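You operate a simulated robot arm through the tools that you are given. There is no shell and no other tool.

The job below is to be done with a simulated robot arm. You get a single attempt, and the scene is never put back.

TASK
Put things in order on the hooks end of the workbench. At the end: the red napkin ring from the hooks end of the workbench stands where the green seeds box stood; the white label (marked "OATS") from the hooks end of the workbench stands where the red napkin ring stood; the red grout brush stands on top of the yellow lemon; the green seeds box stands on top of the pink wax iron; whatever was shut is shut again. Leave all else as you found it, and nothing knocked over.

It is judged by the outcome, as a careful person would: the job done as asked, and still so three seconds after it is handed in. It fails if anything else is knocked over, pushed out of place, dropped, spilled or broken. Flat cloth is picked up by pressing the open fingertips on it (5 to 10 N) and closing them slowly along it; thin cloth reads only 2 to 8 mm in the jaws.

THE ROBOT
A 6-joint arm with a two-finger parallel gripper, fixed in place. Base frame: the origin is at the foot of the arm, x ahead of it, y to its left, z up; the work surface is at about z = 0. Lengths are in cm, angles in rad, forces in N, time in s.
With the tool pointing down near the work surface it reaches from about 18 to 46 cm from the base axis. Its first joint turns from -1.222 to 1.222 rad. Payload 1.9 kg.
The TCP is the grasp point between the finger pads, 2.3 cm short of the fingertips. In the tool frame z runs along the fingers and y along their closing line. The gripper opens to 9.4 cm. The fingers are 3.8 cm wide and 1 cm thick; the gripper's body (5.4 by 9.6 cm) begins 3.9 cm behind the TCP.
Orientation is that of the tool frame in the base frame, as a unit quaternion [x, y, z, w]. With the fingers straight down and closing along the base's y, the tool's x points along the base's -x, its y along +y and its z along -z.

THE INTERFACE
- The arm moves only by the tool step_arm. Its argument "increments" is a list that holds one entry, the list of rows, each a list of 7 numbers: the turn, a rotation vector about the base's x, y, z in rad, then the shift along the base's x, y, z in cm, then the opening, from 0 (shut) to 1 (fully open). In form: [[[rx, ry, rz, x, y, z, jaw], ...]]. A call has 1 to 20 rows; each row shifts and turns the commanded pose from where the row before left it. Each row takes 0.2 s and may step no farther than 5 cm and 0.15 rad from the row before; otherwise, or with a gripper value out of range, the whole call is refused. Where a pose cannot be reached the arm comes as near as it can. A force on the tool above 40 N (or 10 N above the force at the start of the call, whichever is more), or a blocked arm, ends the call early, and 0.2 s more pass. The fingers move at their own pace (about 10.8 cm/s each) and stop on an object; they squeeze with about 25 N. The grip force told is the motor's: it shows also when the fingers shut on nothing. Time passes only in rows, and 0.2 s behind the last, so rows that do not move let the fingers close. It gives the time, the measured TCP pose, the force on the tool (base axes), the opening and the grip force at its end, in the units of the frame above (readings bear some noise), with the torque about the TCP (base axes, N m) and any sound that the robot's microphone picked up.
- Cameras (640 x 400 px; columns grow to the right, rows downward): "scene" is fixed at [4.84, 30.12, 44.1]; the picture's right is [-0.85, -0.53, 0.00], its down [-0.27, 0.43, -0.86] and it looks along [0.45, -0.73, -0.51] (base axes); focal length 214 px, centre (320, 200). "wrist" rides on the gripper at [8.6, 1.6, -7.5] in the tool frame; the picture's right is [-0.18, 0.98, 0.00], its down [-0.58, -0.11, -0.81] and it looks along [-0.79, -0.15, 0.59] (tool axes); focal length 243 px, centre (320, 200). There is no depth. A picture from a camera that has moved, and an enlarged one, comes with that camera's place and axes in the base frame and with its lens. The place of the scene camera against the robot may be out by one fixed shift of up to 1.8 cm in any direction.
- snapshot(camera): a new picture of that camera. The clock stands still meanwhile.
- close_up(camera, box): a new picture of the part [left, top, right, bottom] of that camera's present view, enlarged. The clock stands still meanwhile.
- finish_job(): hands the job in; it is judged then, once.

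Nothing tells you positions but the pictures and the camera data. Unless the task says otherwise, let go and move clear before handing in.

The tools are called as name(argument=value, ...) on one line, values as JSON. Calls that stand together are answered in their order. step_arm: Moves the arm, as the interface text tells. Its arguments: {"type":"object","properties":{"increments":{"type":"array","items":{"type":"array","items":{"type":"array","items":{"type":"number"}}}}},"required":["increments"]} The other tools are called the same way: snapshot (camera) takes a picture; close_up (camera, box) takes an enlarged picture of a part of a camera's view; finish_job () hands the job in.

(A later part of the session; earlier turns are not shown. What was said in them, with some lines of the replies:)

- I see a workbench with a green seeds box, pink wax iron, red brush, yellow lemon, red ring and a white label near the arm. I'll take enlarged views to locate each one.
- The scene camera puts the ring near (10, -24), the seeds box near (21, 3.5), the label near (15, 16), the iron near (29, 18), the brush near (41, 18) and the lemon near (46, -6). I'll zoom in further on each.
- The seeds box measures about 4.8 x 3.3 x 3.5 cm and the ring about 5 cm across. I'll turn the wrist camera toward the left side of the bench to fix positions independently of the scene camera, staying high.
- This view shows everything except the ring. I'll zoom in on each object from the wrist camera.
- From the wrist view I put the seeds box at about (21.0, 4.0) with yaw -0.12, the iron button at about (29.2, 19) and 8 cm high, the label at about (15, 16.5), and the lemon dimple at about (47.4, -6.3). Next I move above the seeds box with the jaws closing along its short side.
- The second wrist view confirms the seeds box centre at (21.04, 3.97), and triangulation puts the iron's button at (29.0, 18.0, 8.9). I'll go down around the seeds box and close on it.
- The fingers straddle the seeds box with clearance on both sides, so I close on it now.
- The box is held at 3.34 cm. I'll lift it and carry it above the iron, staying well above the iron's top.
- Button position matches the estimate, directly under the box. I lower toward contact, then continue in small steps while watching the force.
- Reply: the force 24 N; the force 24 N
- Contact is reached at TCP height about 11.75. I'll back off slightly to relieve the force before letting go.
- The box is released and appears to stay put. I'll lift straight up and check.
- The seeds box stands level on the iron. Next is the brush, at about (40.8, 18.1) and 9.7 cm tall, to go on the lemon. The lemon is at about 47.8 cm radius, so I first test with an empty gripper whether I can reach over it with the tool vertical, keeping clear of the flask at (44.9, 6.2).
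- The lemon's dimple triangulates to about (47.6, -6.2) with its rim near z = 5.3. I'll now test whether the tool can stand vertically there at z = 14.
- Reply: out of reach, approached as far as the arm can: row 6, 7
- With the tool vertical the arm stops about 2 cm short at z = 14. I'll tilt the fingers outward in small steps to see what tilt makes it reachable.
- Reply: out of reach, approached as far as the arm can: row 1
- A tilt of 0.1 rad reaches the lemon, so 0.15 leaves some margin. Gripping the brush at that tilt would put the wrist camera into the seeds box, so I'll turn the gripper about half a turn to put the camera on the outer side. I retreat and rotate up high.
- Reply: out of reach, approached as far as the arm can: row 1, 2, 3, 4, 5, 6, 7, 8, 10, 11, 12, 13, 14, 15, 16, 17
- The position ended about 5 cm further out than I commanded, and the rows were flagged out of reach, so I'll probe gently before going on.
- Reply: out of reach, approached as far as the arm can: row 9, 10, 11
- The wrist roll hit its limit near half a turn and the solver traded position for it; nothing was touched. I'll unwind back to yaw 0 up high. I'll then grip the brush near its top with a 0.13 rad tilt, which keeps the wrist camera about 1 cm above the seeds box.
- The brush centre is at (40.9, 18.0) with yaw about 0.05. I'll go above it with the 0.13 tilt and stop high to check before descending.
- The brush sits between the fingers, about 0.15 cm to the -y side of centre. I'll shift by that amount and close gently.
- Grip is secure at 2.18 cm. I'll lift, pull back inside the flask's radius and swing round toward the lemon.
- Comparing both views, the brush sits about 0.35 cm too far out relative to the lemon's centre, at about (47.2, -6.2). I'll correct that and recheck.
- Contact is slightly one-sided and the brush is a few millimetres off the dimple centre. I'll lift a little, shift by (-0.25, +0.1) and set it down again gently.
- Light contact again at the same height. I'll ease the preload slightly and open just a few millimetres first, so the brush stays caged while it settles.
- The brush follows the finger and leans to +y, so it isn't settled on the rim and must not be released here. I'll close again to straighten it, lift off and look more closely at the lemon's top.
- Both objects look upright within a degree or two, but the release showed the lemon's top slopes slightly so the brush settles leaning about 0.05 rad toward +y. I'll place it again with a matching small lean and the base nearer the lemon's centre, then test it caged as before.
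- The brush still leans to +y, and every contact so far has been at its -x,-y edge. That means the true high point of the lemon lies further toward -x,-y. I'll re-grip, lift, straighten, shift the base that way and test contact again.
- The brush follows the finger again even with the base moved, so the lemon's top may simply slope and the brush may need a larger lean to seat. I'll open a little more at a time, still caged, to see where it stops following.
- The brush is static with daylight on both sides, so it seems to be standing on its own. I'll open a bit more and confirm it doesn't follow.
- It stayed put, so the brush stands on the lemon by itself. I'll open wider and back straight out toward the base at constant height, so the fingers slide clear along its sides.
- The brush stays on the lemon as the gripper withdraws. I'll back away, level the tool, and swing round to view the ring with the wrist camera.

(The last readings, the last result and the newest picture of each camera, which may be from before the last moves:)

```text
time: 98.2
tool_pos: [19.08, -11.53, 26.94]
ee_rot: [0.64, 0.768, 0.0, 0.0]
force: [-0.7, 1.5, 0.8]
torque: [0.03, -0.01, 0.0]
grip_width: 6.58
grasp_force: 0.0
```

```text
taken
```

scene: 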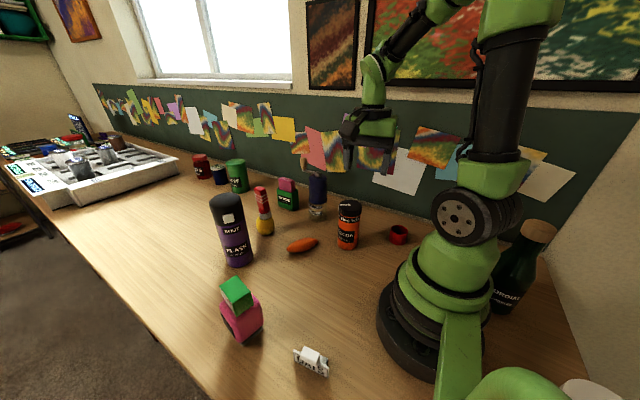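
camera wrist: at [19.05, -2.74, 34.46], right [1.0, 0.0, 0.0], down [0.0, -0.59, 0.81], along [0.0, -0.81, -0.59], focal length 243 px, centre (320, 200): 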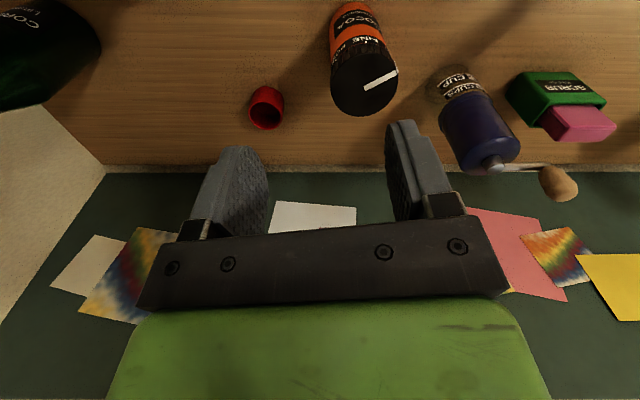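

close_up(camera="scene", box=[235, 170, 305, 245])

close_up(camera="wrist", box=[235, 70, 305, 140])

close_up(camera="wrist", box=[310, 0, 410, 120])

```text
5.33 times, centred on (270, 208) of scene
camera zoom: at [4.84, 30.12, 44.1], right [-0.85, -0.53, 0.0], down [-0.27, 0.43, -0.86], along [0.45, -0.73, -0.51], focal length 1144 px, centre (587, 160)
```

zoom: 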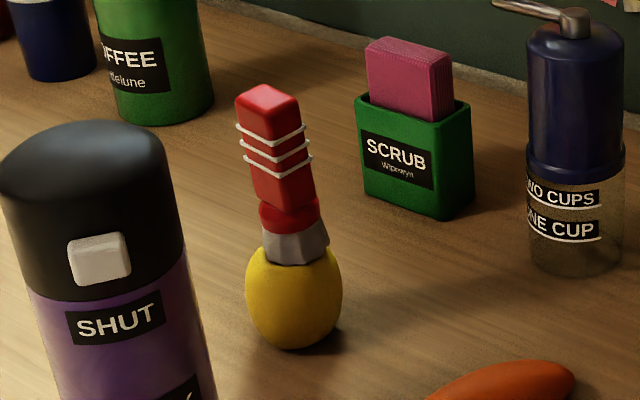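

```text
5.71 times, centred on (270, 105) of wrist
camera zoom: at [19.05, -2.74, 34.46], right [1.0, 0.0, 0.0], down [0.0, -0.59, 0.81], along [0.0, -0.81, -0.59], focal length 1386 px, centre (606, 743)
```

zoom: 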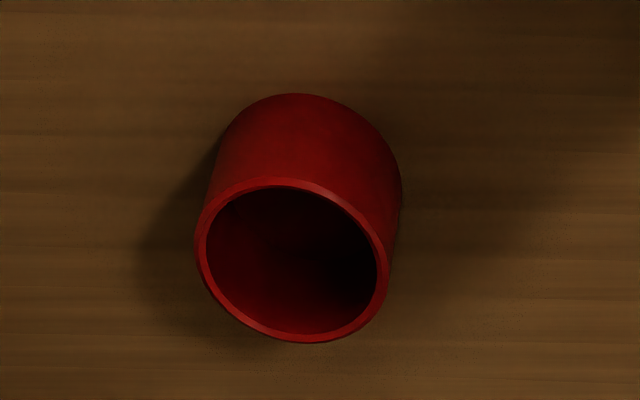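

```text
3.33 times, centred on (360, 60) of wrist
camera zoom: at [19.05, -2.74, 34.46], right [1.0, 0.0, 0.0], down [0.0, -0.59, 0.81], along [0.0, -0.81, -0.59], focal length 809 px, centre (187, 667)
```

zoom: 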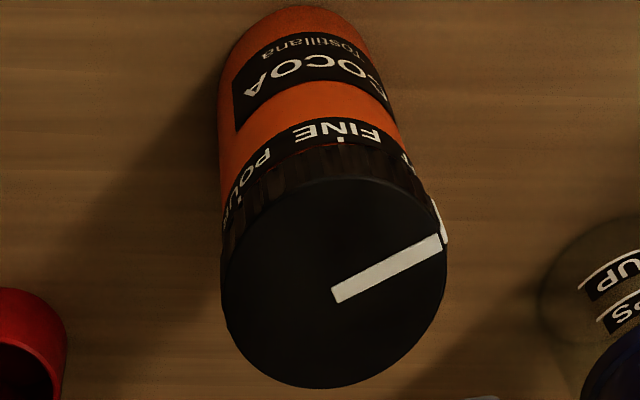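

The brush stands firmly on the lemon. The ring is at (11.0, -23.9), diameter 4.87 and height 3.8. I move above it with the jaws open.

step_arm(increments=[[[0, 0, 0, -1.15, -1.77, -1.0, 0.85], [0, 0, 0, -1.15, -1.77, -1.5, 0.85], [0, 0, 0, -1.15, -1.77, -1.7, 0.85], [0, 0, 0, -1.15, -1.77, -1.7, 0.85], [0, 0, 0, -1.15, -1.77, -1.7, 0.85], [0, 0, 0, -1.15, -1.77, -1.7, 0.85], [0, 0, 0, -1.18, -1.75, -1.7, 0.85], [0, 0, 0, 0, 0, 0, 0.85]]])

snapshot(camera="wrist")

snapshot(camera="scene")

```text
time: 100.0
tool_pos: [10.81, -23.81, 16.08]
ee_rot: [0.639, 0.769, 0.001, 0.0]
force: [-0.3, 0.1, -0.2]
torque: [-0.02, -0.01, -0.02]
grip_width: 7.99
grasp_force: 0.1
```

```text
taken
camera wrist: at [10.77, -15.07, 23.56], right [1.0, 0.0, 0.0], down [0.0, -0.59, 0.81], along [0.0, -0.81, -0.59], focal length 243 px, centre (320, 200)
```

wrist: 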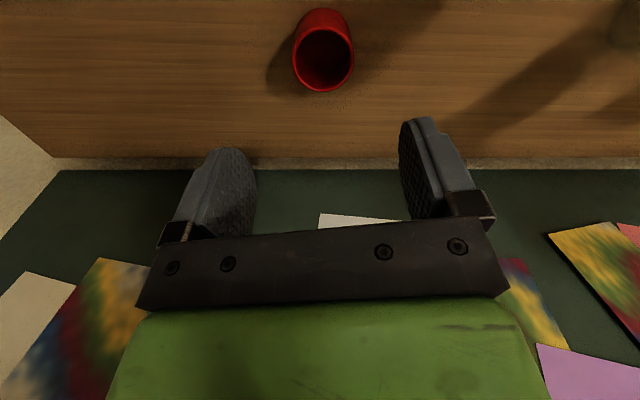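

```text
taken
```

scene: 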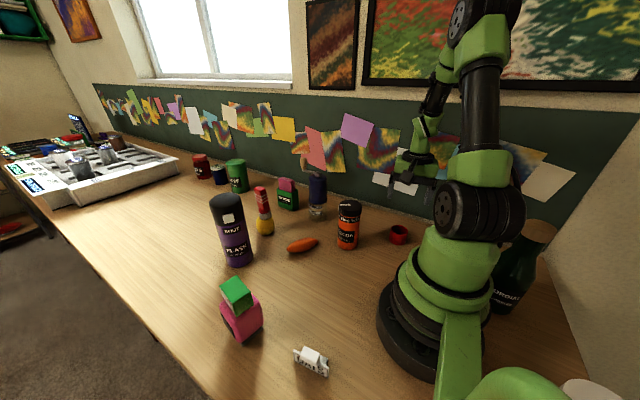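

close_up(camera="wrist", box=[275, 0, 375, 100])

```text
4.00 times, centred on (325, 50) of wrist
camera zoom: at [10.77, -15.07, 23.56], right [1.0, 0.0, 0.0], down [0.0, -0.59, 0.81], along [0.0, -0.81, -0.59], focal length 970 px, centre (300, 800)
```

zoom: 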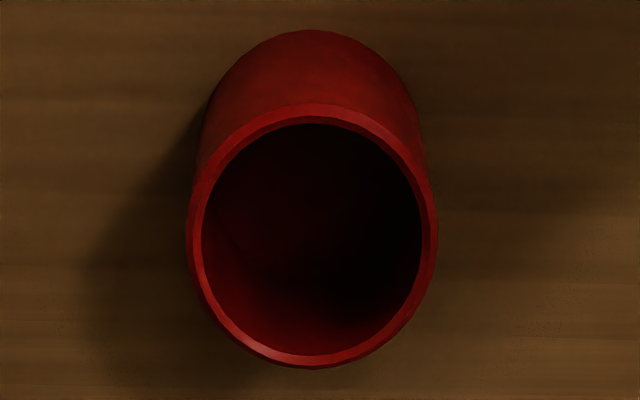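

step_arm(increments=[[[0, 0, 0, 0.2, -0.08, -2.0, 0.85], [0, 0, 0, 0, 0, -2.5, 0.85], [0, 0, 0, 0, 0, -2.5, 0.85], [0, 0, 0, 0, 0, -2.5, 0.85], [0, 0, 0, 0, 0, -2.0, 0.85], [0, 0, 0, 0, 0, -1.3, 0.85], [0, 0, 0, 0, 0, -0.5, 0.85], [0, 0, 0, 0, 0, 0, 0.85]]])

snapshot(camera="wrist")

close_up(camera="scene", box=[350, 180, 450, 270])

```text
time: 101.8
tool_pos: [11.07, -24.08, 2.77]
ee_rot: [0.639, 0.769, 0.0, 0.0]
force: [-0.4, -1.2, -0.7]
torque: [0.04, 0.0, -0.02]
grip_width: 8.0
grasp_force: 0.1
```

```text
taken
camera wrist: at [11.02, -15.2, 10.23], right [1.0, 0.0, 0.0], down [0.0, -0.59, 0.81], along [0.0, -0.81, -0.59], focal length 243 px, centre (320, 200)
```

wrist: 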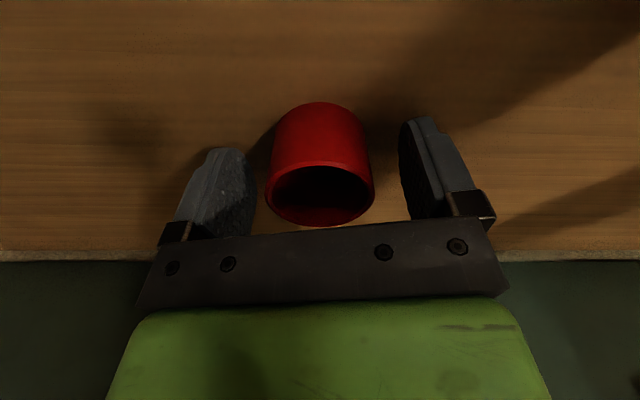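

```text
4.44 times, centred on (400, 225) of scene
camera zoom: at [4.84, 30.12, 44.1], right [-0.85, -0.53, 0.0], down [-0.27, 0.43, -0.86], along [0.45, -0.73, -0.51], focal length 953 px, centre (-36, 89)
```

zoom: 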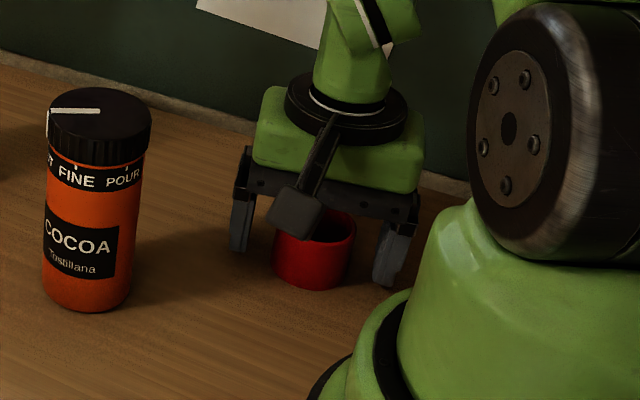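

The ring is centred between the fingers, so I close on it and lift.

step_arm(increments=[[[0, 0, 0, 0, 0, 0, 0.65], [0, 0, 0, 0, 0, 0, 0.55], [0, 0, 0, 0, 0, 0, 0.5], [0, 0, 0, 0, 0, 0, 0.42], [0, 0, 0, 0, 0, 0, 0.42]]])

snapshot(camera="wrist")

```text
time: 103.0
tool_pos: [10.96, -24.02, 2.75]
ee_rot: [0.64, 0.769, 0.0, 0.001]
force: [-0.3, -0.4, 0.4]
torque: [0.03, 0.03, 0.03]
grip_width: 4.82
grasp_force: 24.6
```

```text
taken
camera wrist: at [11.02, -15.19, 10.25], right [1.0, 0.0, 0.0], down [0.0, -0.59, 0.81], along [0.0, -0.81, -0.59], focal length 243 px, centre (320, 200)
```

wrist: 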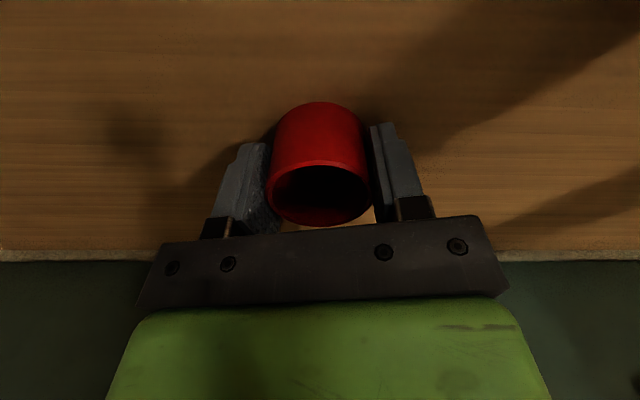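

step_arm(increments=[[[0, 0, 0, 0, 0, 0.8, 0.42], [0, 0, 0, 0, 0, 2.5, 0.42], [0, 0, 0, 0, 0, 3.5, 0.42], [0, 0, 0, 0, 0, 3.5, 0.42], [0, 0, 0, 0, 0, 3.5, 0.42], [0, 0, 0, 0, 0, 3.2, 0.42], [0, 0, 0, 2.33, 2.67, 0, 0.42], [0, 0, 0, 2.33, 2.67, 0, 0.42], [0, 0, 0, 2.34, 2.67, 0, 0.42], [0, 0, 0.141, 1.25, 2.5, 0, 0.42], [0, 0, 0.141, 1.25, 2.5, 0, 0.42], [0, 0, 0.141, 1.25, 2.5, 0, 0.42], [0, 0, 0.141, 1.25, 2.5, 0, 0.42], [0, 0, 0.141, -0.4, 1.97, 0, 0.42], [0, 0, 0.141, -0.4, 1.97, 0, 0.42], [0, 0, 0.141, -0.4, 1.97, 0, 0.42], [0, 0, 0.141, -0.4, 1.97, 0, 0.42], [0, 0, 0.141, -0.4, 1.97, 0, 0.42], [0, 0, 0, 0, 0, 0, 0.42]]])

snapshot(camera="scene")

snapshot(camera="wrist")

```text
time: 107.0
tool_pos: [20.96, 3.94, 19.79]
ee_rot: [0.059, 0.998, 0.0, 0.001]
force: [-0.3, -0.6, -0.6]
torque: [-0.01, -0.01, -0.02]
grip_width: 4.81
grasp_force: 25.3
```

```text
taken
```

scene: 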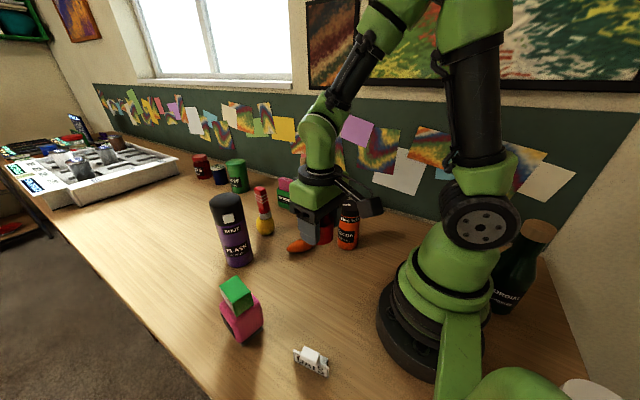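

```text
taken
camera wrist: at [12.56, 6.51, 27.25], right [0.3, 0.95, 0.0], down [0.56, -0.18, 0.81], along [0.77, -0.24, -0.59], focal length 243 px, centre (320, 200)
```

wrist: 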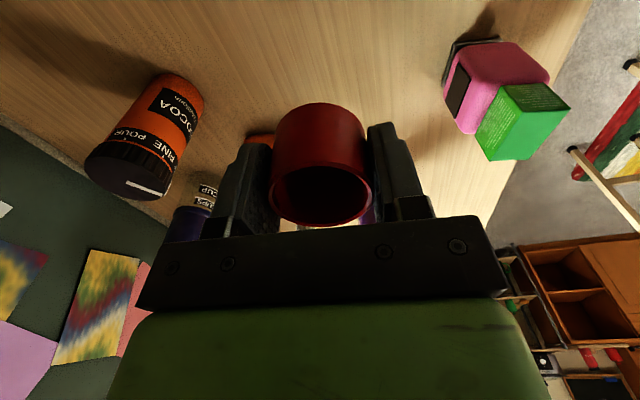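

step_arm(increments=[[[0, 0, 0, 0, 0, -3.5, 0.42], [0, 0, 0, 0, 0, -3.5, 0.42], [0, 0, 0, 0, 0, -3.5, 0.42], [0, 0, 0, 0, 0, -3.0, 0.42], [0, 0, 0, 0, 0, -2.0, 0.42], [0, 0, 0, 0, 0, -1.0, 0.42], [0, 0, 0, 0, 0, -0.35, 0.42], [0, 0, 0, 0, 0, 0, 0.42]]])

step_arm(increments=[[[0, 0, 0, 0, 0, -0.1, 0.42], [0, 0, 0, 0, 0, 0, 0.42]]])

```text
time: 108.8
tool_pos: [20.93, 3.85, 2.98]
ee_rot: [0.06, 0.998, 0.0, 0.0]
force: [0.5, -0.3, -0.3]
torque: [0.0, 0.02, -0.03]
grip_width: 4.83
grasp_force: 24.7
```

```text
time: 109.4
tool_pos: [21.11, 3.93, 2.92]
ee_rot: [0.059, 0.998, 0.0, 0.0]
force: [0.3, 0.5, -1.4]
torque: [-0.01, 0.03, 0.01]
grip_width: 4.8
grasp_force: 24.9
```

step_arm(increments=[[[0, 0, 0, 0, 0, -0.05, 0.42], [0, 0, 0, 0, 0, 0, 0.42]]])

step_arm(increments=[[[0, 0, 0, 0, 0, -0.05, 0.42], [0, 0, 0, 0, 0, 0, 0.42]]])

```text
time: 110.0
tool_pos: [21.01, 3.97, 2.88]
ee_rot: [0.059, 0.998, 0.0, 0.0]
force: [-0.5, -0.7, -1.1]
torque: [0.04, 0.04, 0.02]
grip_width: 4.81
grasp_force: 24.9
```

```text
time: 110.6
tool_pos: [21.01, 3.96, 2.85]
ee_rot: [0.058, 0.998, 0.0, -0.001]
force: [1.0, -2.1, 7.1]
torque: [-0.06, -0.03, 0.01]
grip_width: 4.83
grasp_force: 25.3
```

The ring touches the surface at (21.0, 3.96), where the seeds box stood. I release it and rise.

step_arm(increments=[[[0, 0, 0, 0, 0, 0.03, 0.42], [0, 0, 0, 0, 0, 0, 0.54], [0, 0, 0, 0, 0, 0, 0.6], [0, 0, 0, 0, 0, 0, 0.7], [0, 0, 0, 0, 0, 0, 0.75], [0, 0, 0, 0, 0, 1.5, 0.75], [0, 0, 0, 0, 0, 3, 0.75], [0, 0, 0, 0, 0, 4, 0.75], [0, 0, 0, 0, 0, 4, 0.75], [0, 0, 0, 0, 0, 4, 0.75], [0, 0, 0, 0, 0, 0, 0.75]]])

snapshot(camera="scene")

snapshot(camera="wrist")

```text
time: 113.0
tool_pos: [21.03, 3.91, 19.29]
ee_rot: [0.059, 0.998, 0.0, 0.0]
force: [-0.1, -0.4, 0.7]
torque: [-0.03, -0.02, 0.03]
grip_width: 7.03
grasp_force: 0.0
```

```text
taken
```

scene: 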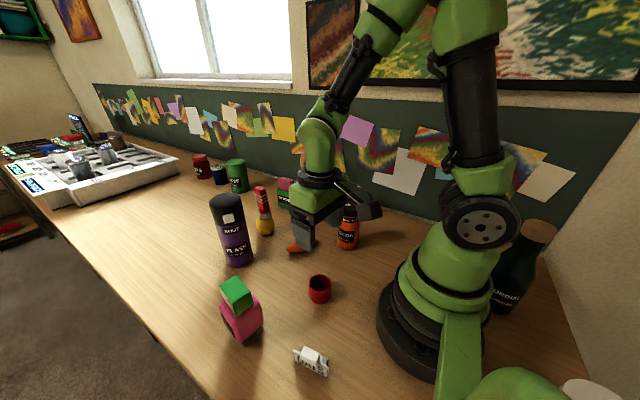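

```text
taken
camera wrist: at [12.6, 6.61, 26.77], right [0.3, 0.95, 0.0], down [0.56, -0.18, 0.81], along [0.77, -0.24, -0.59], focal length 243 px, centre (320, 200)
```

wrist: 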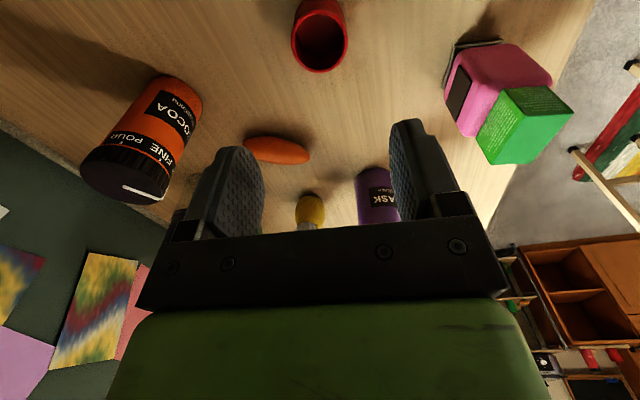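

The ring stands where the seeds box was. Now I turn the wrist camera to the OATS label to see its shape and position.

step_arm(increments=[[[0, 0, 0.14, -0.33, 0.42, 0.5, 0.75], [0, 0, 0.14, -0.33, 0.42, 0.5, 0.75], [0, 0, 0.14, -0.33, 0.42, 0.5, 0.75], [0, 0, 0.14, -0.33, 0.42, 0.5, 0.75], [0, 0, 0.14, -0.33, 0.42, 0.5, 0.75], [0, 0, 0.14, -0.33, 0.42, 0.5, 0.75], [0, 0, 0.14, -0.33, 0.42, 0.5, 0.75], [0, 0, 0.14, -0.33, 0.42, 0.5, 0.75], [0, 0, 0.14, -0.33, 0.42, 0.5, 0.75], [0, 0, 0.14, -0.33, 0.42, 0.5, 0.75], [0, 0, 0.14, -0.33, 0.42, 0.5, 0.75], [0, 0, 0.14, -0.33, 0.42, 0.5, 0.75], [0, 0, 0, 0, 0, 0, 0.75]]])

snapshot(camera="wrist")

```text
time: 115.8
tool_pos: [16.96, 9.03, 25.39]
ee_rot: [-0.705, 0.709, 0.0, 0.0]
force: [-0.8, -0.1, 0.4]
torque: [0.01, 0.0, 0.0]
grip_width: 7.05
grasp_force: 0.0
```

```text
taken
camera wrist: at [15.34, 0.37, 32.8], right [-0.98, 0.19, 0.0], down [0.11, 0.58, 0.81], along [0.15, 0.79, -0.59], focal length 243 px, centre (320, 200)
```

wrist: 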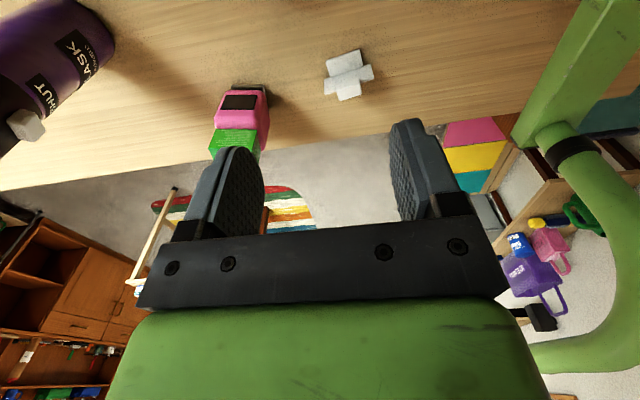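

close_up(camera="wrist", box=[310, 40, 390, 110])

close_up(camera="scene", box=[285, 335, 340, 385])

```text
5.71 times, centred on (350, 75) of wrist
camera zoom: at [15.34, 0.37, 32.8], right [-0.98, 0.19, 0.0], down [0.11, 0.58, 0.81], along [0.15, 0.79, -0.59], focal length 1386 px, centre (149, 914)
```

zoom: 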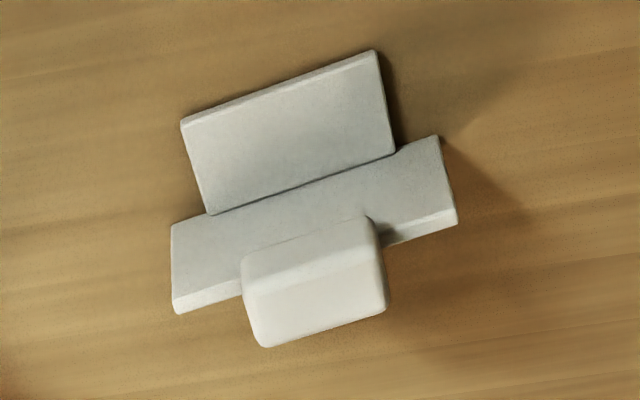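

```text
8.00 times, centred on (312, 360) of scene
camera zoom: at [4.84, 30.12, 44.1], right [-0.85, -0.53, 0.0], down [-0.27, 0.43, -0.86], along [0.45, -0.73, -0.51], focal length 1716 px, centre (380, -1080)
```

zoom: 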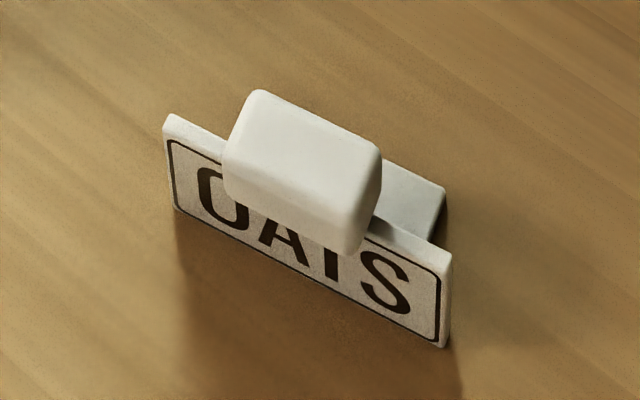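

The label is a 6.3 cm plate with a rear foot and a knob on top. The knob is centred at (14.8, 16.85), yaw about 0.14, spanning roughly z = 3 to 4.7. I move above it with the jaws closing across the knob's thickness.

step_arm(increments=[[[0, 0, -0.1423, -0.216, 0.782, -0.5, 0.6], [0, 0, -0.1423, -0.216, 0.782, -0.5, 0.6], [0, 0, -0.1423, -0.216, 0.782, -0.5, 0.6], [0, 0, -0.1423, -0.216, 0.782, -0.5, 0.6], [0, 0, -0.1423, -0.216, 0.782, -0.5, 0.6], [0, 0, -0.1423, -0.216, 0.782, -0.5, 0.6], [0, 0, -0.1423, -0.216, 0.782, -0.5, 0.6], [0, 0, -0.1423, -0.216, 0.782, -0.5, 0.6], [0, 0, -0.1423, -0.216, 0.782, -0.5, 0.6], [0, 0, -0.1423, -0.216, 0.782, -0.5, 0.6], [0, 0, 0, 0, 0, -2, 0.6], [0, 0, 0, 0, 0, -2, 0.6], [0, 0, 0, 0, 0, 0, 0.6]]])

snapshot(camera="scene")

snapshot(camera="wrist")

```text
time: 118.6
tool_pos: [14.92, 16.82, 16.22]
ee_rot: [-0.069, 0.998, 0.0, 0.0]
force: [0.1, -1.1, 0.2]
torque: [0.0, -0.01, 0.0]
grip_width: 5.65
grasp_force: 0.0
```

```text
taken
```

scene: 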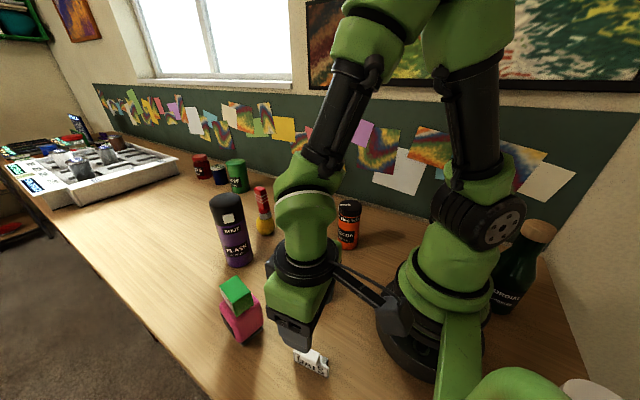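

```text
taken
camera wrist: at [6.02, 17.16, 23.67], right [0.05, 1.0, 0.0], down [0.59, -0.03, 0.81], along [0.81, -0.04, -0.59], focal length 243 px, centre (320, 200)
```

wrist: 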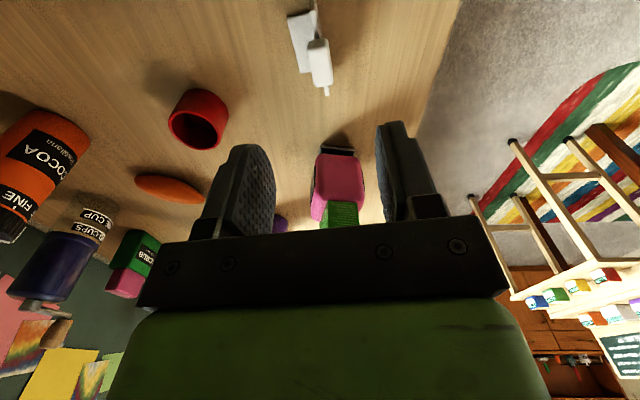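

close_up(camera="wrist", box=[275, 0, 365, 100])

close_up(camera="scene", box=[250, 260, 410, 390])

```text
4.00 times, centred on (320, 50) of wrist
camera zoom: at [6.02, 17.16, 23.67], right [0.05, 1.0, 0.0], down [0.59, -0.03, 0.81], along [0.81, -0.04, -0.59], focal length 970 px, centre (320, 800)
```

zoom: 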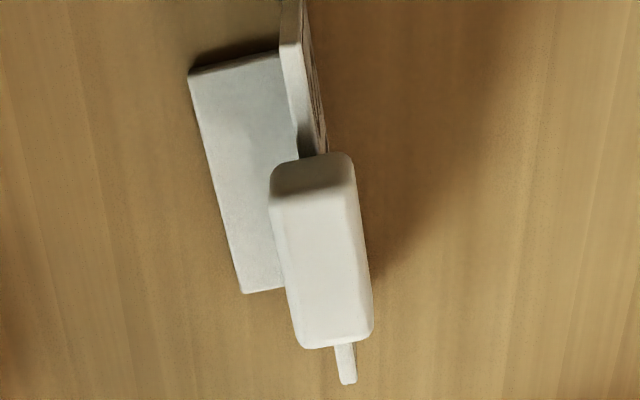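

```text
3.08 times, centred on (330, 325) of scene
camera zoom: at [4.84, 30.12, 44.1], right [-0.85, -0.53, 0.0], down [-0.27, 0.43, -0.86], along [0.45, -0.73, -0.51], focal length 660 px, centre (289, -185)
```

zoom: 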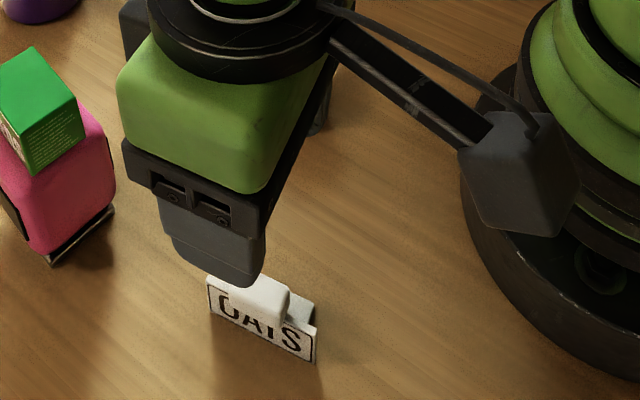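

step_arm(increments=[[[0, 0, 0, 0.13, 0.06, -2.0, 0.6], [0, 0, 0, 0, 0, -2.5, 0.6], [0, 0, 0, 0, 0, -2.5, 0.6], [0, 0, 0, 0, 0, -2.0, 0.6], [0, 0, 0, 0, 0, -1.2, 0.6], [0, 0, 0, 0, 0, 0, 0.6]]])

snapshot(camera="wrist")

close_up(camera="scene", box=[250, 260, 410, 390])

```text
time: 120.0
tool_pos: [15.0, 16.65, 6.04]
ee_rot: [-0.07, 0.998, 0.0, 0.0]
force: [-0.1, -0.8, 0.3]
torque: [-0.03, 0.02, -0.02]
grip_width: 5.66
grasp_force: 0.1
```

```text
taken
camera wrist: at [6.2, 17.07, 13.43], right [0.05, 1.0, 0.0], down [0.59, -0.03, 0.81], along [0.81, -0.04, -0.59], focal length 243 px, centre (320, 200)
```

wrist: 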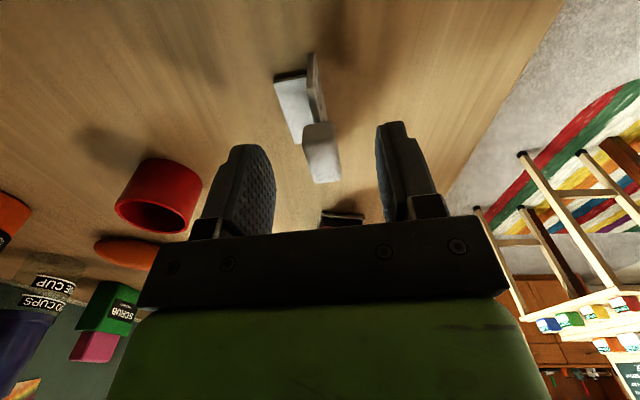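

```text
3.08 times, centred on (330, 325) of scene
camera zoom: at [4.84, 30.12, 44.1], right [-0.85, -0.53, 0.0], down [-0.27, 0.43, -0.86], along [0.45, -0.73, -0.51], focal length 660 px, centre (289, -185)
```

zoom: 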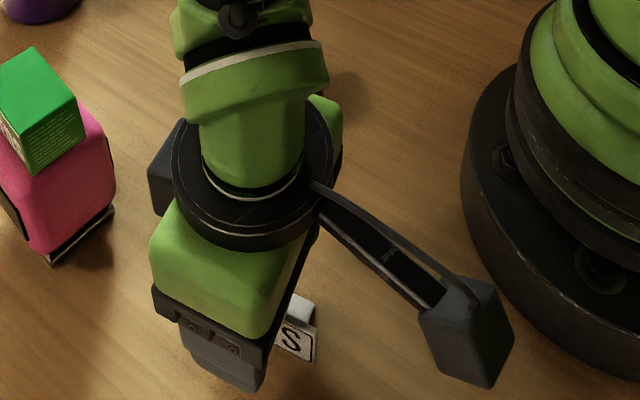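

step_arm(increments=[[[0, 0, 0, 0, 0, -1.0, 0.6], [0, 0, 0, 0, 0, -1.0, 0.6], [0, 0, 0, 0, 0, 0, 0.6], [0, 0, 0, 0, 0, 0, 0.45], [0, 0, 0, 0, 0, 0, 0.35], [0, 0, 0, 0, 0, 0, 0.27], [0, 0, 0, 0, 0, 0, 0.21], [0, 0, 0, 0, 0, 0, 0.17], [0, 0, 0, 0, 0, 0, 0.1], [0, 0, 0, 0, 0, 0, 0.05], [0, 0, 0, 0, 0, 0, 0.05]]])

snapshot(camera="wrist")

close_up(camera="scene", box=[250, 260, 410, 390])

```text
time: 122.4
tool_pos: [15.0, 16.8, 3.94]
ee_rot: [-0.07, 0.998, -0.001, 0.0]
force: [-0.3, 0.2, 0.2]
torque: [0.02, -0.03, -0.02]
grip_width: 1.49
grasp_force: 24.9
```

```text
taken
camera wrist: at [6.18, 17.22, 11.46], right [0.05, 1.0, 0.0], down [0.59, -0.03, 0.81], along [0.81, -0.04, -0.59], focal length 243 px, centre (320, 200)
```

wrist: 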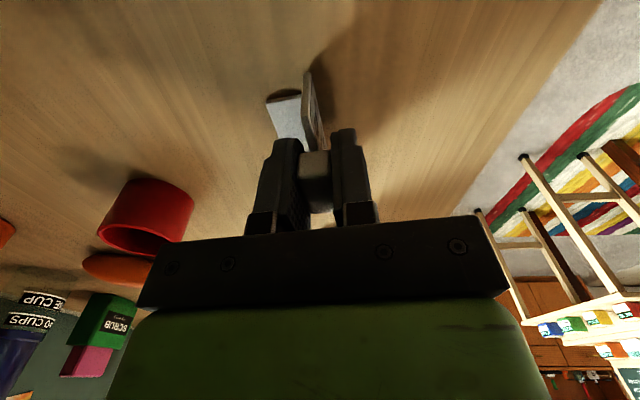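

```text
3.08 times, centred on (330, 325) of scene
camera zoom: at [4.84, 30.12, 44.1], right [-0.85, -0.53, 0.0], down [-0.27, 0.43, -0.86], along [0.45, -0.73, -0.51], focal length 660 px, centre (289, -185)
```

zoom: 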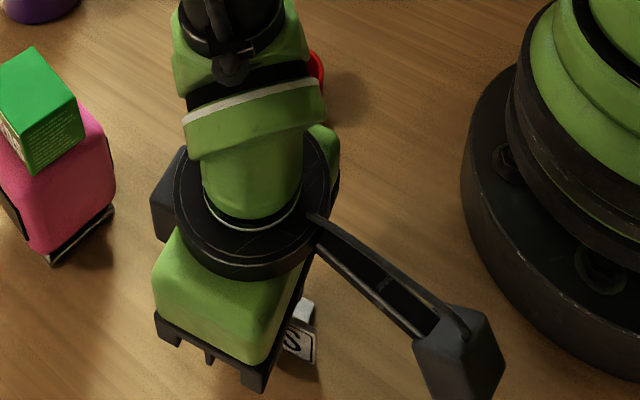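

The knob is held at 1.49 cm. I'll lift it high and carry it round toward the ring's old spot at (11.0, -23.9), keeping its orientation.

step_arm(increments=[[[0, 0, 0, 0, 0, 1, 0.05], [0, 0, 0, 0, 0, 3, 0.05], [0, 0, 0, 0, 0, 4, 0.05], [0, 0, 0, 0, 0, 4, 0.05], [0, 0, 0, 0, 0, 4, 0.05], [0, 0, 0, 1.5, -2.2, 0, 0.05], [0, 0, 0, 1.5, -2.2, 0, 0.05], [0, 0, 0, 1.5, -2.2, 0, 0.05], [0, 0, 0, 1.5, -2.2, 0, 0.05], [0, 0, 0, 0.4, -2.4, 0, 0.05], [0, 0, 0, 0.4, -2.4, 0, 0.05], [0, 0, 0, 0.4, -2.4, 0, 0.05], [0, 0, 0, 0.4, -2.4, 0, 0.05], [0, 0, 0, 0.4, -2.4, 0, 0.05], [0, 0, 0, 0, 0, 0, 0.05]]])

snapshot(camera="scene")

snapshot(camera="wrist")

```text
time: 125.6
tool_pos: [23.0, -4.02, 20.1]
ee_rot: [-0.07, 0.998, 0.0, 0.0]
force: [-0.5, 0.6, -0.2]
torque: [0.03, 0.01, -0.04]
grip_width: 1.52
grasp_force: 25.0
```

```text
taken
```

scene: 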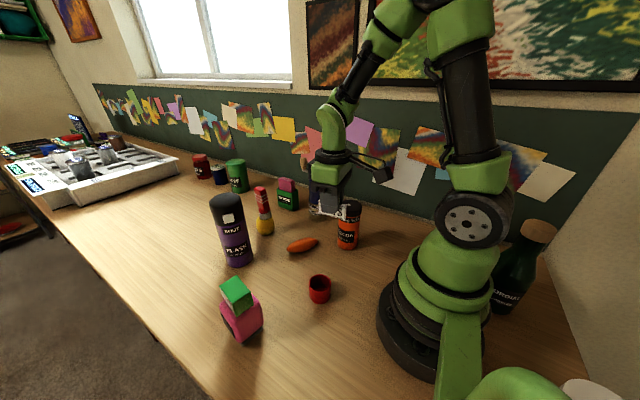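

```text
taken
camera wrist: at [14.21, -3.7, 27.5], right [0.04, 1.0, 0.0], down [0.59, -0.03, 0.81], along [0.81, -0.04, -0.59], focal length 243 px, centre (320, 200)
```

wrist: 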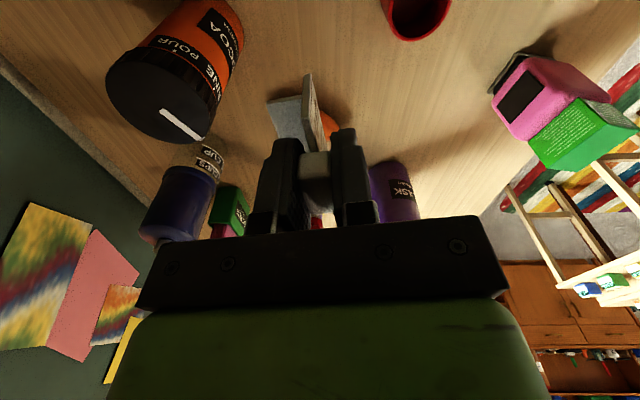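

step_arm(increments=[[[0, 0, 0, -1, -2.5, 0, 0.05], [0, 0, 0, -1, -2.5, 0, 0.05], [0, 0, 0, -1, -2.5, 0, 0.05], [0, 0, 0, -1, -2.5, 0, 0.05], [0, 0, 0, -1.6, -1.9, 0, 0.05], [0, 0, 0, -1.6, -1.9, 0, 0.05], [0, 0, 0, -1.6, -1.9, 0, 0.05], [0, 0, 0, -1.6, -1.9, 0, 0.05], [0, 0, 0, -1.65, -1.88, 0, 0.05], [0, 0, 0, 0, 0, 0, 0.05]]])

snapshot(camera="scene")

snapshot(camera="wrist")

```text
time: 127.8
tool_pos: [10.92, -23.54, 20.06]
ee_rot: [-0.07, 0.998, -0.001, 0.0]
force: [-0.3, 0.1, -0.2]
torque: [0.0, 0.0, 0.0]
grip_width: 1.5
grasp_force: 25.0
```

```text
taken
```

scene: 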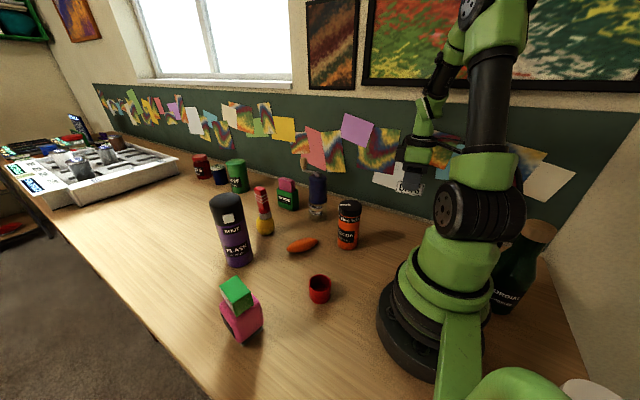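

```text
taken
camera wrist: at [2.1, -23.07, 27.51], right [0.05, 1.0, 0.0], down [0.59, -0.03, 0.81], along [0.81, -0.04, -0.59], focal length 243 px, centre (320, 200)
```

wrist: 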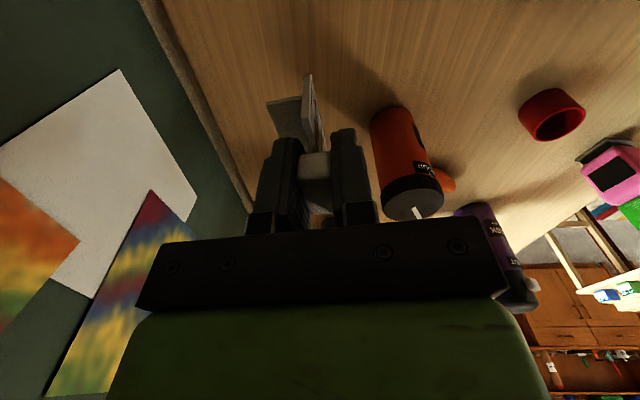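

The label is above the ring's old spot. I lower it, with the last part in small steps.

step_arm(increments=[[[0, 0, 0, 0, 0, -3.5, 0.05], [0, 0, 0, 0, 0, -3.5, 0.05], [0, 0, 0, 0, 0, -3.5, 0.05], [0, 0, 0, 0, 0, -2.5, 0.05], [0, 0, 0, 0, 0, -1.5, 0.05], [0, 0, 0, 0, 0, -1.0, 0.05], [0, 0, 0, 0, 0, -0.2, 0.05], [0, 0, 0, 0, 0, 0, 0.05]]])

step_arm(increments=[[[0, 0, 0, 0, 0, -0.1, 0.05], [0, 0, 0, 0, 0, 0, 0.05]]])

step_arm(increments=[[[0, 0, 0, 0, 0, -0.08, 0.05], [0, 0, 0, 0, 0, 0, 0.05]]])

```text
time: 129.6
tool_pos: [10.96, -23.42, 4.33]
ee_rot: [-0.071, 0.998, 0.0, 0.0]
force: [0.6, 0.1, 0.6]
torque: [0.03, -0.01, -0.01]
grip_width: 1.48
grasp_force: 24.9
```

```text
time: 130.2
tool_pos: [10.89, -23.54, 4.32]
ee_rot: [-0.069, 0.998, 0.0, 0.0]
force: [-0.7, 0.4, -0.2]
torque: [0.02, 0.01, -0.01]
grip_width: 1.46
grasp_force: 24.7
```

```text
time: 130.8
tool_pos: [10.91, -23.49, 4.29]
ee_rot: [-0.07, 0.998, 0.0, 0.0]
force: [0.4, 0.0, 0.3]
torque: [-0.01, -0.01, 0.0]
grip_width: 1.54
grasp_force: 25.2
```

step_arm(increments=[[[0, 0, 0, 0, 0, -0.08, 0.05], [0, 0, 0, 0, 0, 0, 0.05]]])

step_arm(increments=[[[0, 0, 0, 0, 0, -0.06, 0.05], [0, 0, 0, 0, 0, 0, 0.05]]])

```text
time: 131.4
tool_pos: [11.08, -23.4, 4.11]
ee_rot: [-0.07, 0.998, 0.0, 0.0]
force: [-0.4, -0.7, -0.1]
torque: [0.02, 0.0, 0.01]
grip_width: 1.5
grasp_force: 24.9
```

```text
time: 132.0
tool_pos: [10.97, -23.39, 4.04]
ee_rot: [-0.07, 0.998, 0.0, 0.0]
force: [-0.1, 0.4, -0.7]
torque: [0.02, 0.01, 0.02]
grip_width: 1.47
grasp_force: 24.9
```

step_arm(increments=[[[0, 0, 0, 0, 0, -0.06, 0.05], [0, 0, 0, 0, 0, 0, 0.05]]])

close_up(camera="scene", box=[350, 190, 450, 270])

```text
time: 132.6
tool_pos: [10.85, -23.51, 4.02]
ee_rot: [-0.07, 0.998, 0.0, 0.0]
force: [-1.3, -0.4, 0.4]
torque: [0.0, 0.0, 0.0]
grip_width: 1.49
grasp_force: 25.0
```

```text
5.00 times, centred on (400, 230) of scene
camera zoom: at [4.84, 30.12, 44.1], right [-0.85, -0.53, 0.0], down [-0.27, 0.43, -0.86], along [0.45, -0.73, -0.51], focal length 1072 px, centre (-80, 50)
```

zoom: 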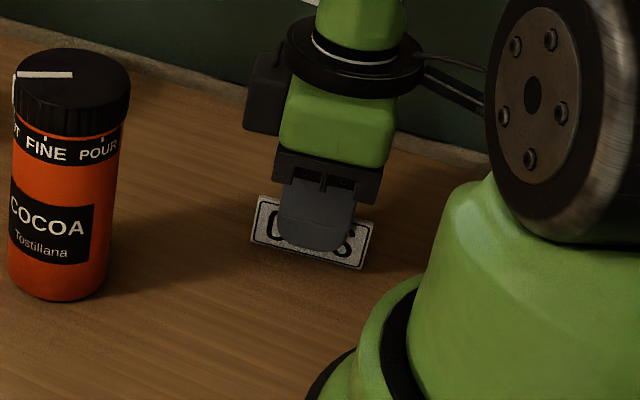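

step_arm(increments=[[[0, 0, 0, 0, 0, -0.06, 0.05], [0, 0, 0, 0, 0, 0, 0.05]]])

step_arm(increments=[[[0, 0, 0, 0, 0, -0.05, 0.05], [0, 0, 0, 0, 0, 0, 0.05]]])

```text
time: 133.2
tool_pos: [10.81, -23.52, 3.88]
ee_rot: [-0.069, 0.998, -0.001, -0.001]
force: [-1.3, -0.3, 8.6]
torque: [-0.06, 0.03, -0.01]
grip_width: 1.5
grasp_force: 25.2
```

```text
time: 133.8
tool_pos: [10.91, -23.48, 4.05]
ee_rot: [-0.07, 0.998, 0.001, 0.0]
force: [-0.1, 2.7, 13.7]
torque: [0.01, -0.01, 0.0]
grip_width: 1.47
grasp_force: 24.4
```

The label is down. I ease off, open slowly and rise straight up.

step_arm(increments=[[[0, 0, 0, 0, 0, 0.06, 0.05], [0, 0, 0, 0, 0, 0, 0.05], [0, 0, 0, 0, 0, 0, 0.18], [0, 0, 0, 0, 0, 0, 0.24], [0, 0, 0, 0, 0, 0, 0.35], [0, 0, 0, 0, 0, 0, 0.5], [0, 0, 0, 0, 0, 0, 0.5], [0, 0, 0, 0, 0, 1.0, 0.5], [0, 0, 0, 0, 0, 2.0, 0.5], [0, 0, 0, 0, 0, 3.0, 0.5], [0, 0, 0, 0, 0, 4.0, 0.5], [0, 0, 0, 0, 0, 4.0, 0.5], [0, 0, 0, 0, 0, 4.0, 0.5], [0, 0, 0, 0, 0, 0, 0.5]]])

snapshot(camera="scene")

close_up(camera="scene", box=[350, 190, 450, 270])

close_up(camera="scene", box=[200, 170, 340, 350])

```text
time: 136.8
tool_pos: [11.1, -23.36, 21.93]
ee_rot: [-0.069, 0.998, 0.0, 0.0]
force: [0.9, -0.1, 1.0]
torque: [0.03, 0.02, -0.01]
grip_width: 4.68
grasp_force: 0.0
```

```text
taken
```

scene: 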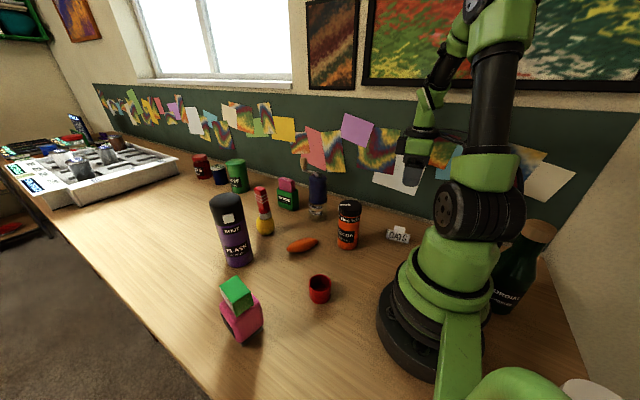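

```text
5.00 times, centred on (400, 230) of scene
camera zoom: at [4.84, 30.12, 44.1], right [-0.85, -0.53, 0.0], down [-0.27, 0.43, -0.86], along [0.45, -0.73, -0.51], focal length 1072 px, centre (-80, 50)
```

zoom: 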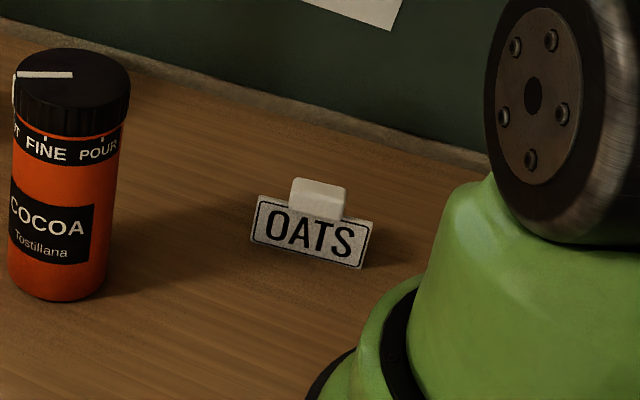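

```text
2.22 times, centred on (270, 260) of scene
camera zoom: at [4.84, 30.12, 44.1], right [-0.85, -0.53, 0.0], down [-0.27, 0.43, -0.86], along [0.45, -0.73, -0.51], focal length 477 px, centre (431, 67)
```

zoom: 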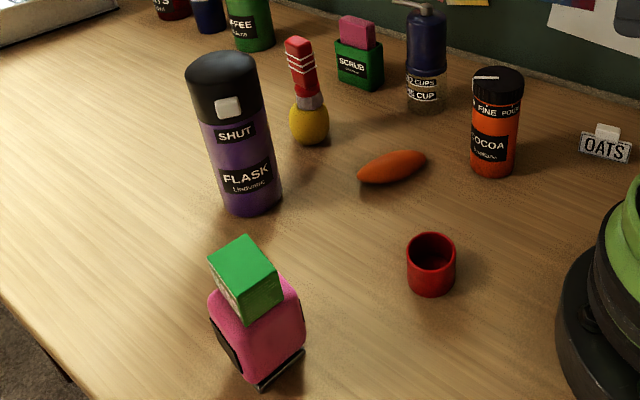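

Everything is in place. Before handing in I'll check that the brush hasn't crept, and move the arm to a clear pose.

close_up(camera="scene", box=[235, 170, 305, 245])

step_arm(increments=[[[0, 0, 0, 1.5, 2.5, 0.6, 0.5], [0, 0, 0, 1.5, 2.5, 0.6, 0.5], [0, 0, 0, 1.5, 2.5, 0.6, 0.5], [0, 0, 0, 1.5, 2.5, 0.6, 0.5], [0, 0, 0, 1.5, 2.5, 0.6, 0.5], [0, 0, 0, 1.5, 2.5, 0.6, 0.5], [0, 0, 0, 1, 2.5, 0.6, 0.5], [0, 0, 0, 0.5, 2.5, 0.6, 0.5], [0, 0, 0, 0, 0, 0, 0.5], [0, 0, 0, 0, 0, 0, 0.5], [0, 0, 0, 0, 0, 0, 0.5], [0, 0, 0, 0, 0, 0, 0.5], [0, 0, 0, 0, 0, 0, 0.5]]])

snapshot(camera="wrist")

close_up(camera="scene", box=[235, 170, 305, 245])

```text
5.33 times, centred on (270, 208) of scene
camera zoom: at [4.84, 30.12, 44.1], right [-0.85, -0.53, 0.0], down [-0.27, 0.43, -0.86], along [0.45, -0.73, -0.51], focal length 1144 px, centre (587, 160)
```

zoom: 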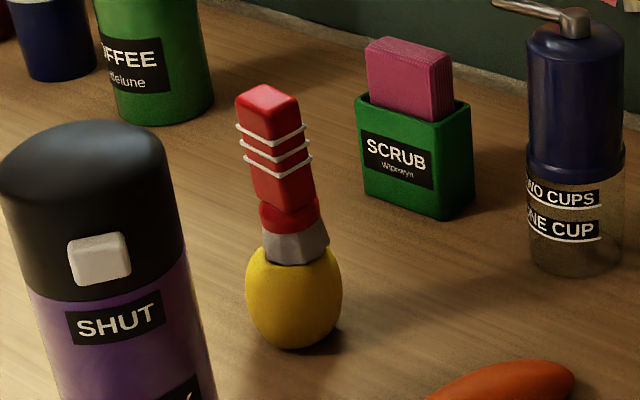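

```text
time: 139.6
tool_pos: [21.44, -3.62, 26.66]
ee_rot: [-0.069, 0.998, 0.0, 0.0]
force: [-0.5, 0.9, -0.2]
torque: [-0.02, 0.01, 0.01]
grip_width: 4.72
grasp_force: 0.1
```

```text
taken
camera wrist: at [12.74, -3.14, 34.1], right [0.05, 1.0, 0.0], down [0.59, -0.03, 0.81], along [0.81, -0.04, -0.59], focal length 243 px, centre (320, 200)
```

wrist: 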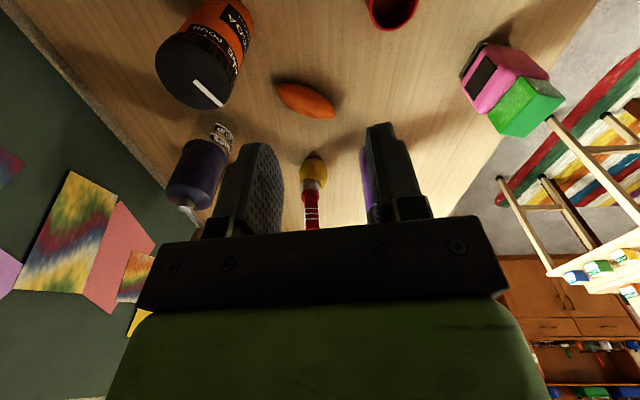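

```text
5.33 times, centred on (270, 208) of scene
camera zoom: at [4.84, 30.12, 44.1], right [-0.85, -0.53, 0.0], down [-0.27, 0.43, -0.86], along [0.45, -0.73, -0.51], focal length 1144 px, centre (587, 160)
```

zoom: 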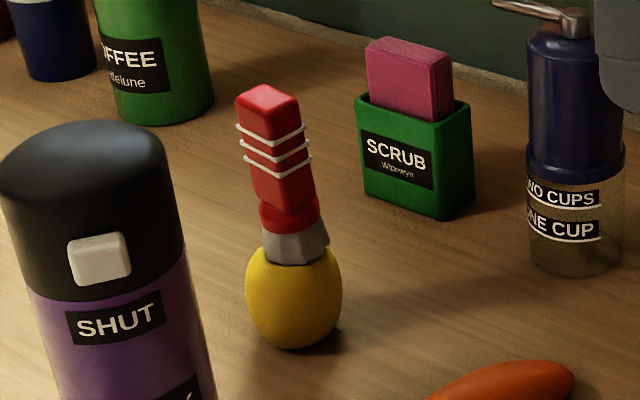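

The brush has not moved on the lemon in over 40 s. The box stands on the iron, the ring is at the box's old spot, and the label is at the ring's old spot. Nothing was opened and the arm is clear, so I hand in the job.

finish_job()

```text
The job is handed in.
```

I've handed the job in, with all four items where you asked. Nothing else was knocked over, and I opened nothing, so there was nothing to shut again.

- **Red napkin ring:** it stands where the green seeds box stood, at about (21.0, 4.0).
- **White OATS label:** it stands where the ring stood, at about (10.9, -23.5), facing the same way as before. Its plate is about 0.4 cm forward of the ring's centre, so that the rear foot sits over the spot too.
- **Red grout brush:** it stands on the lemon by itself with a slight lean of about 4°. The lemon's top isn't level, so it needed several tries to seat. It had not moved when I checked about 45 seconds after letting go.
- **Green seeds box:** it stands level on the pink wax iron, resting on the black button.
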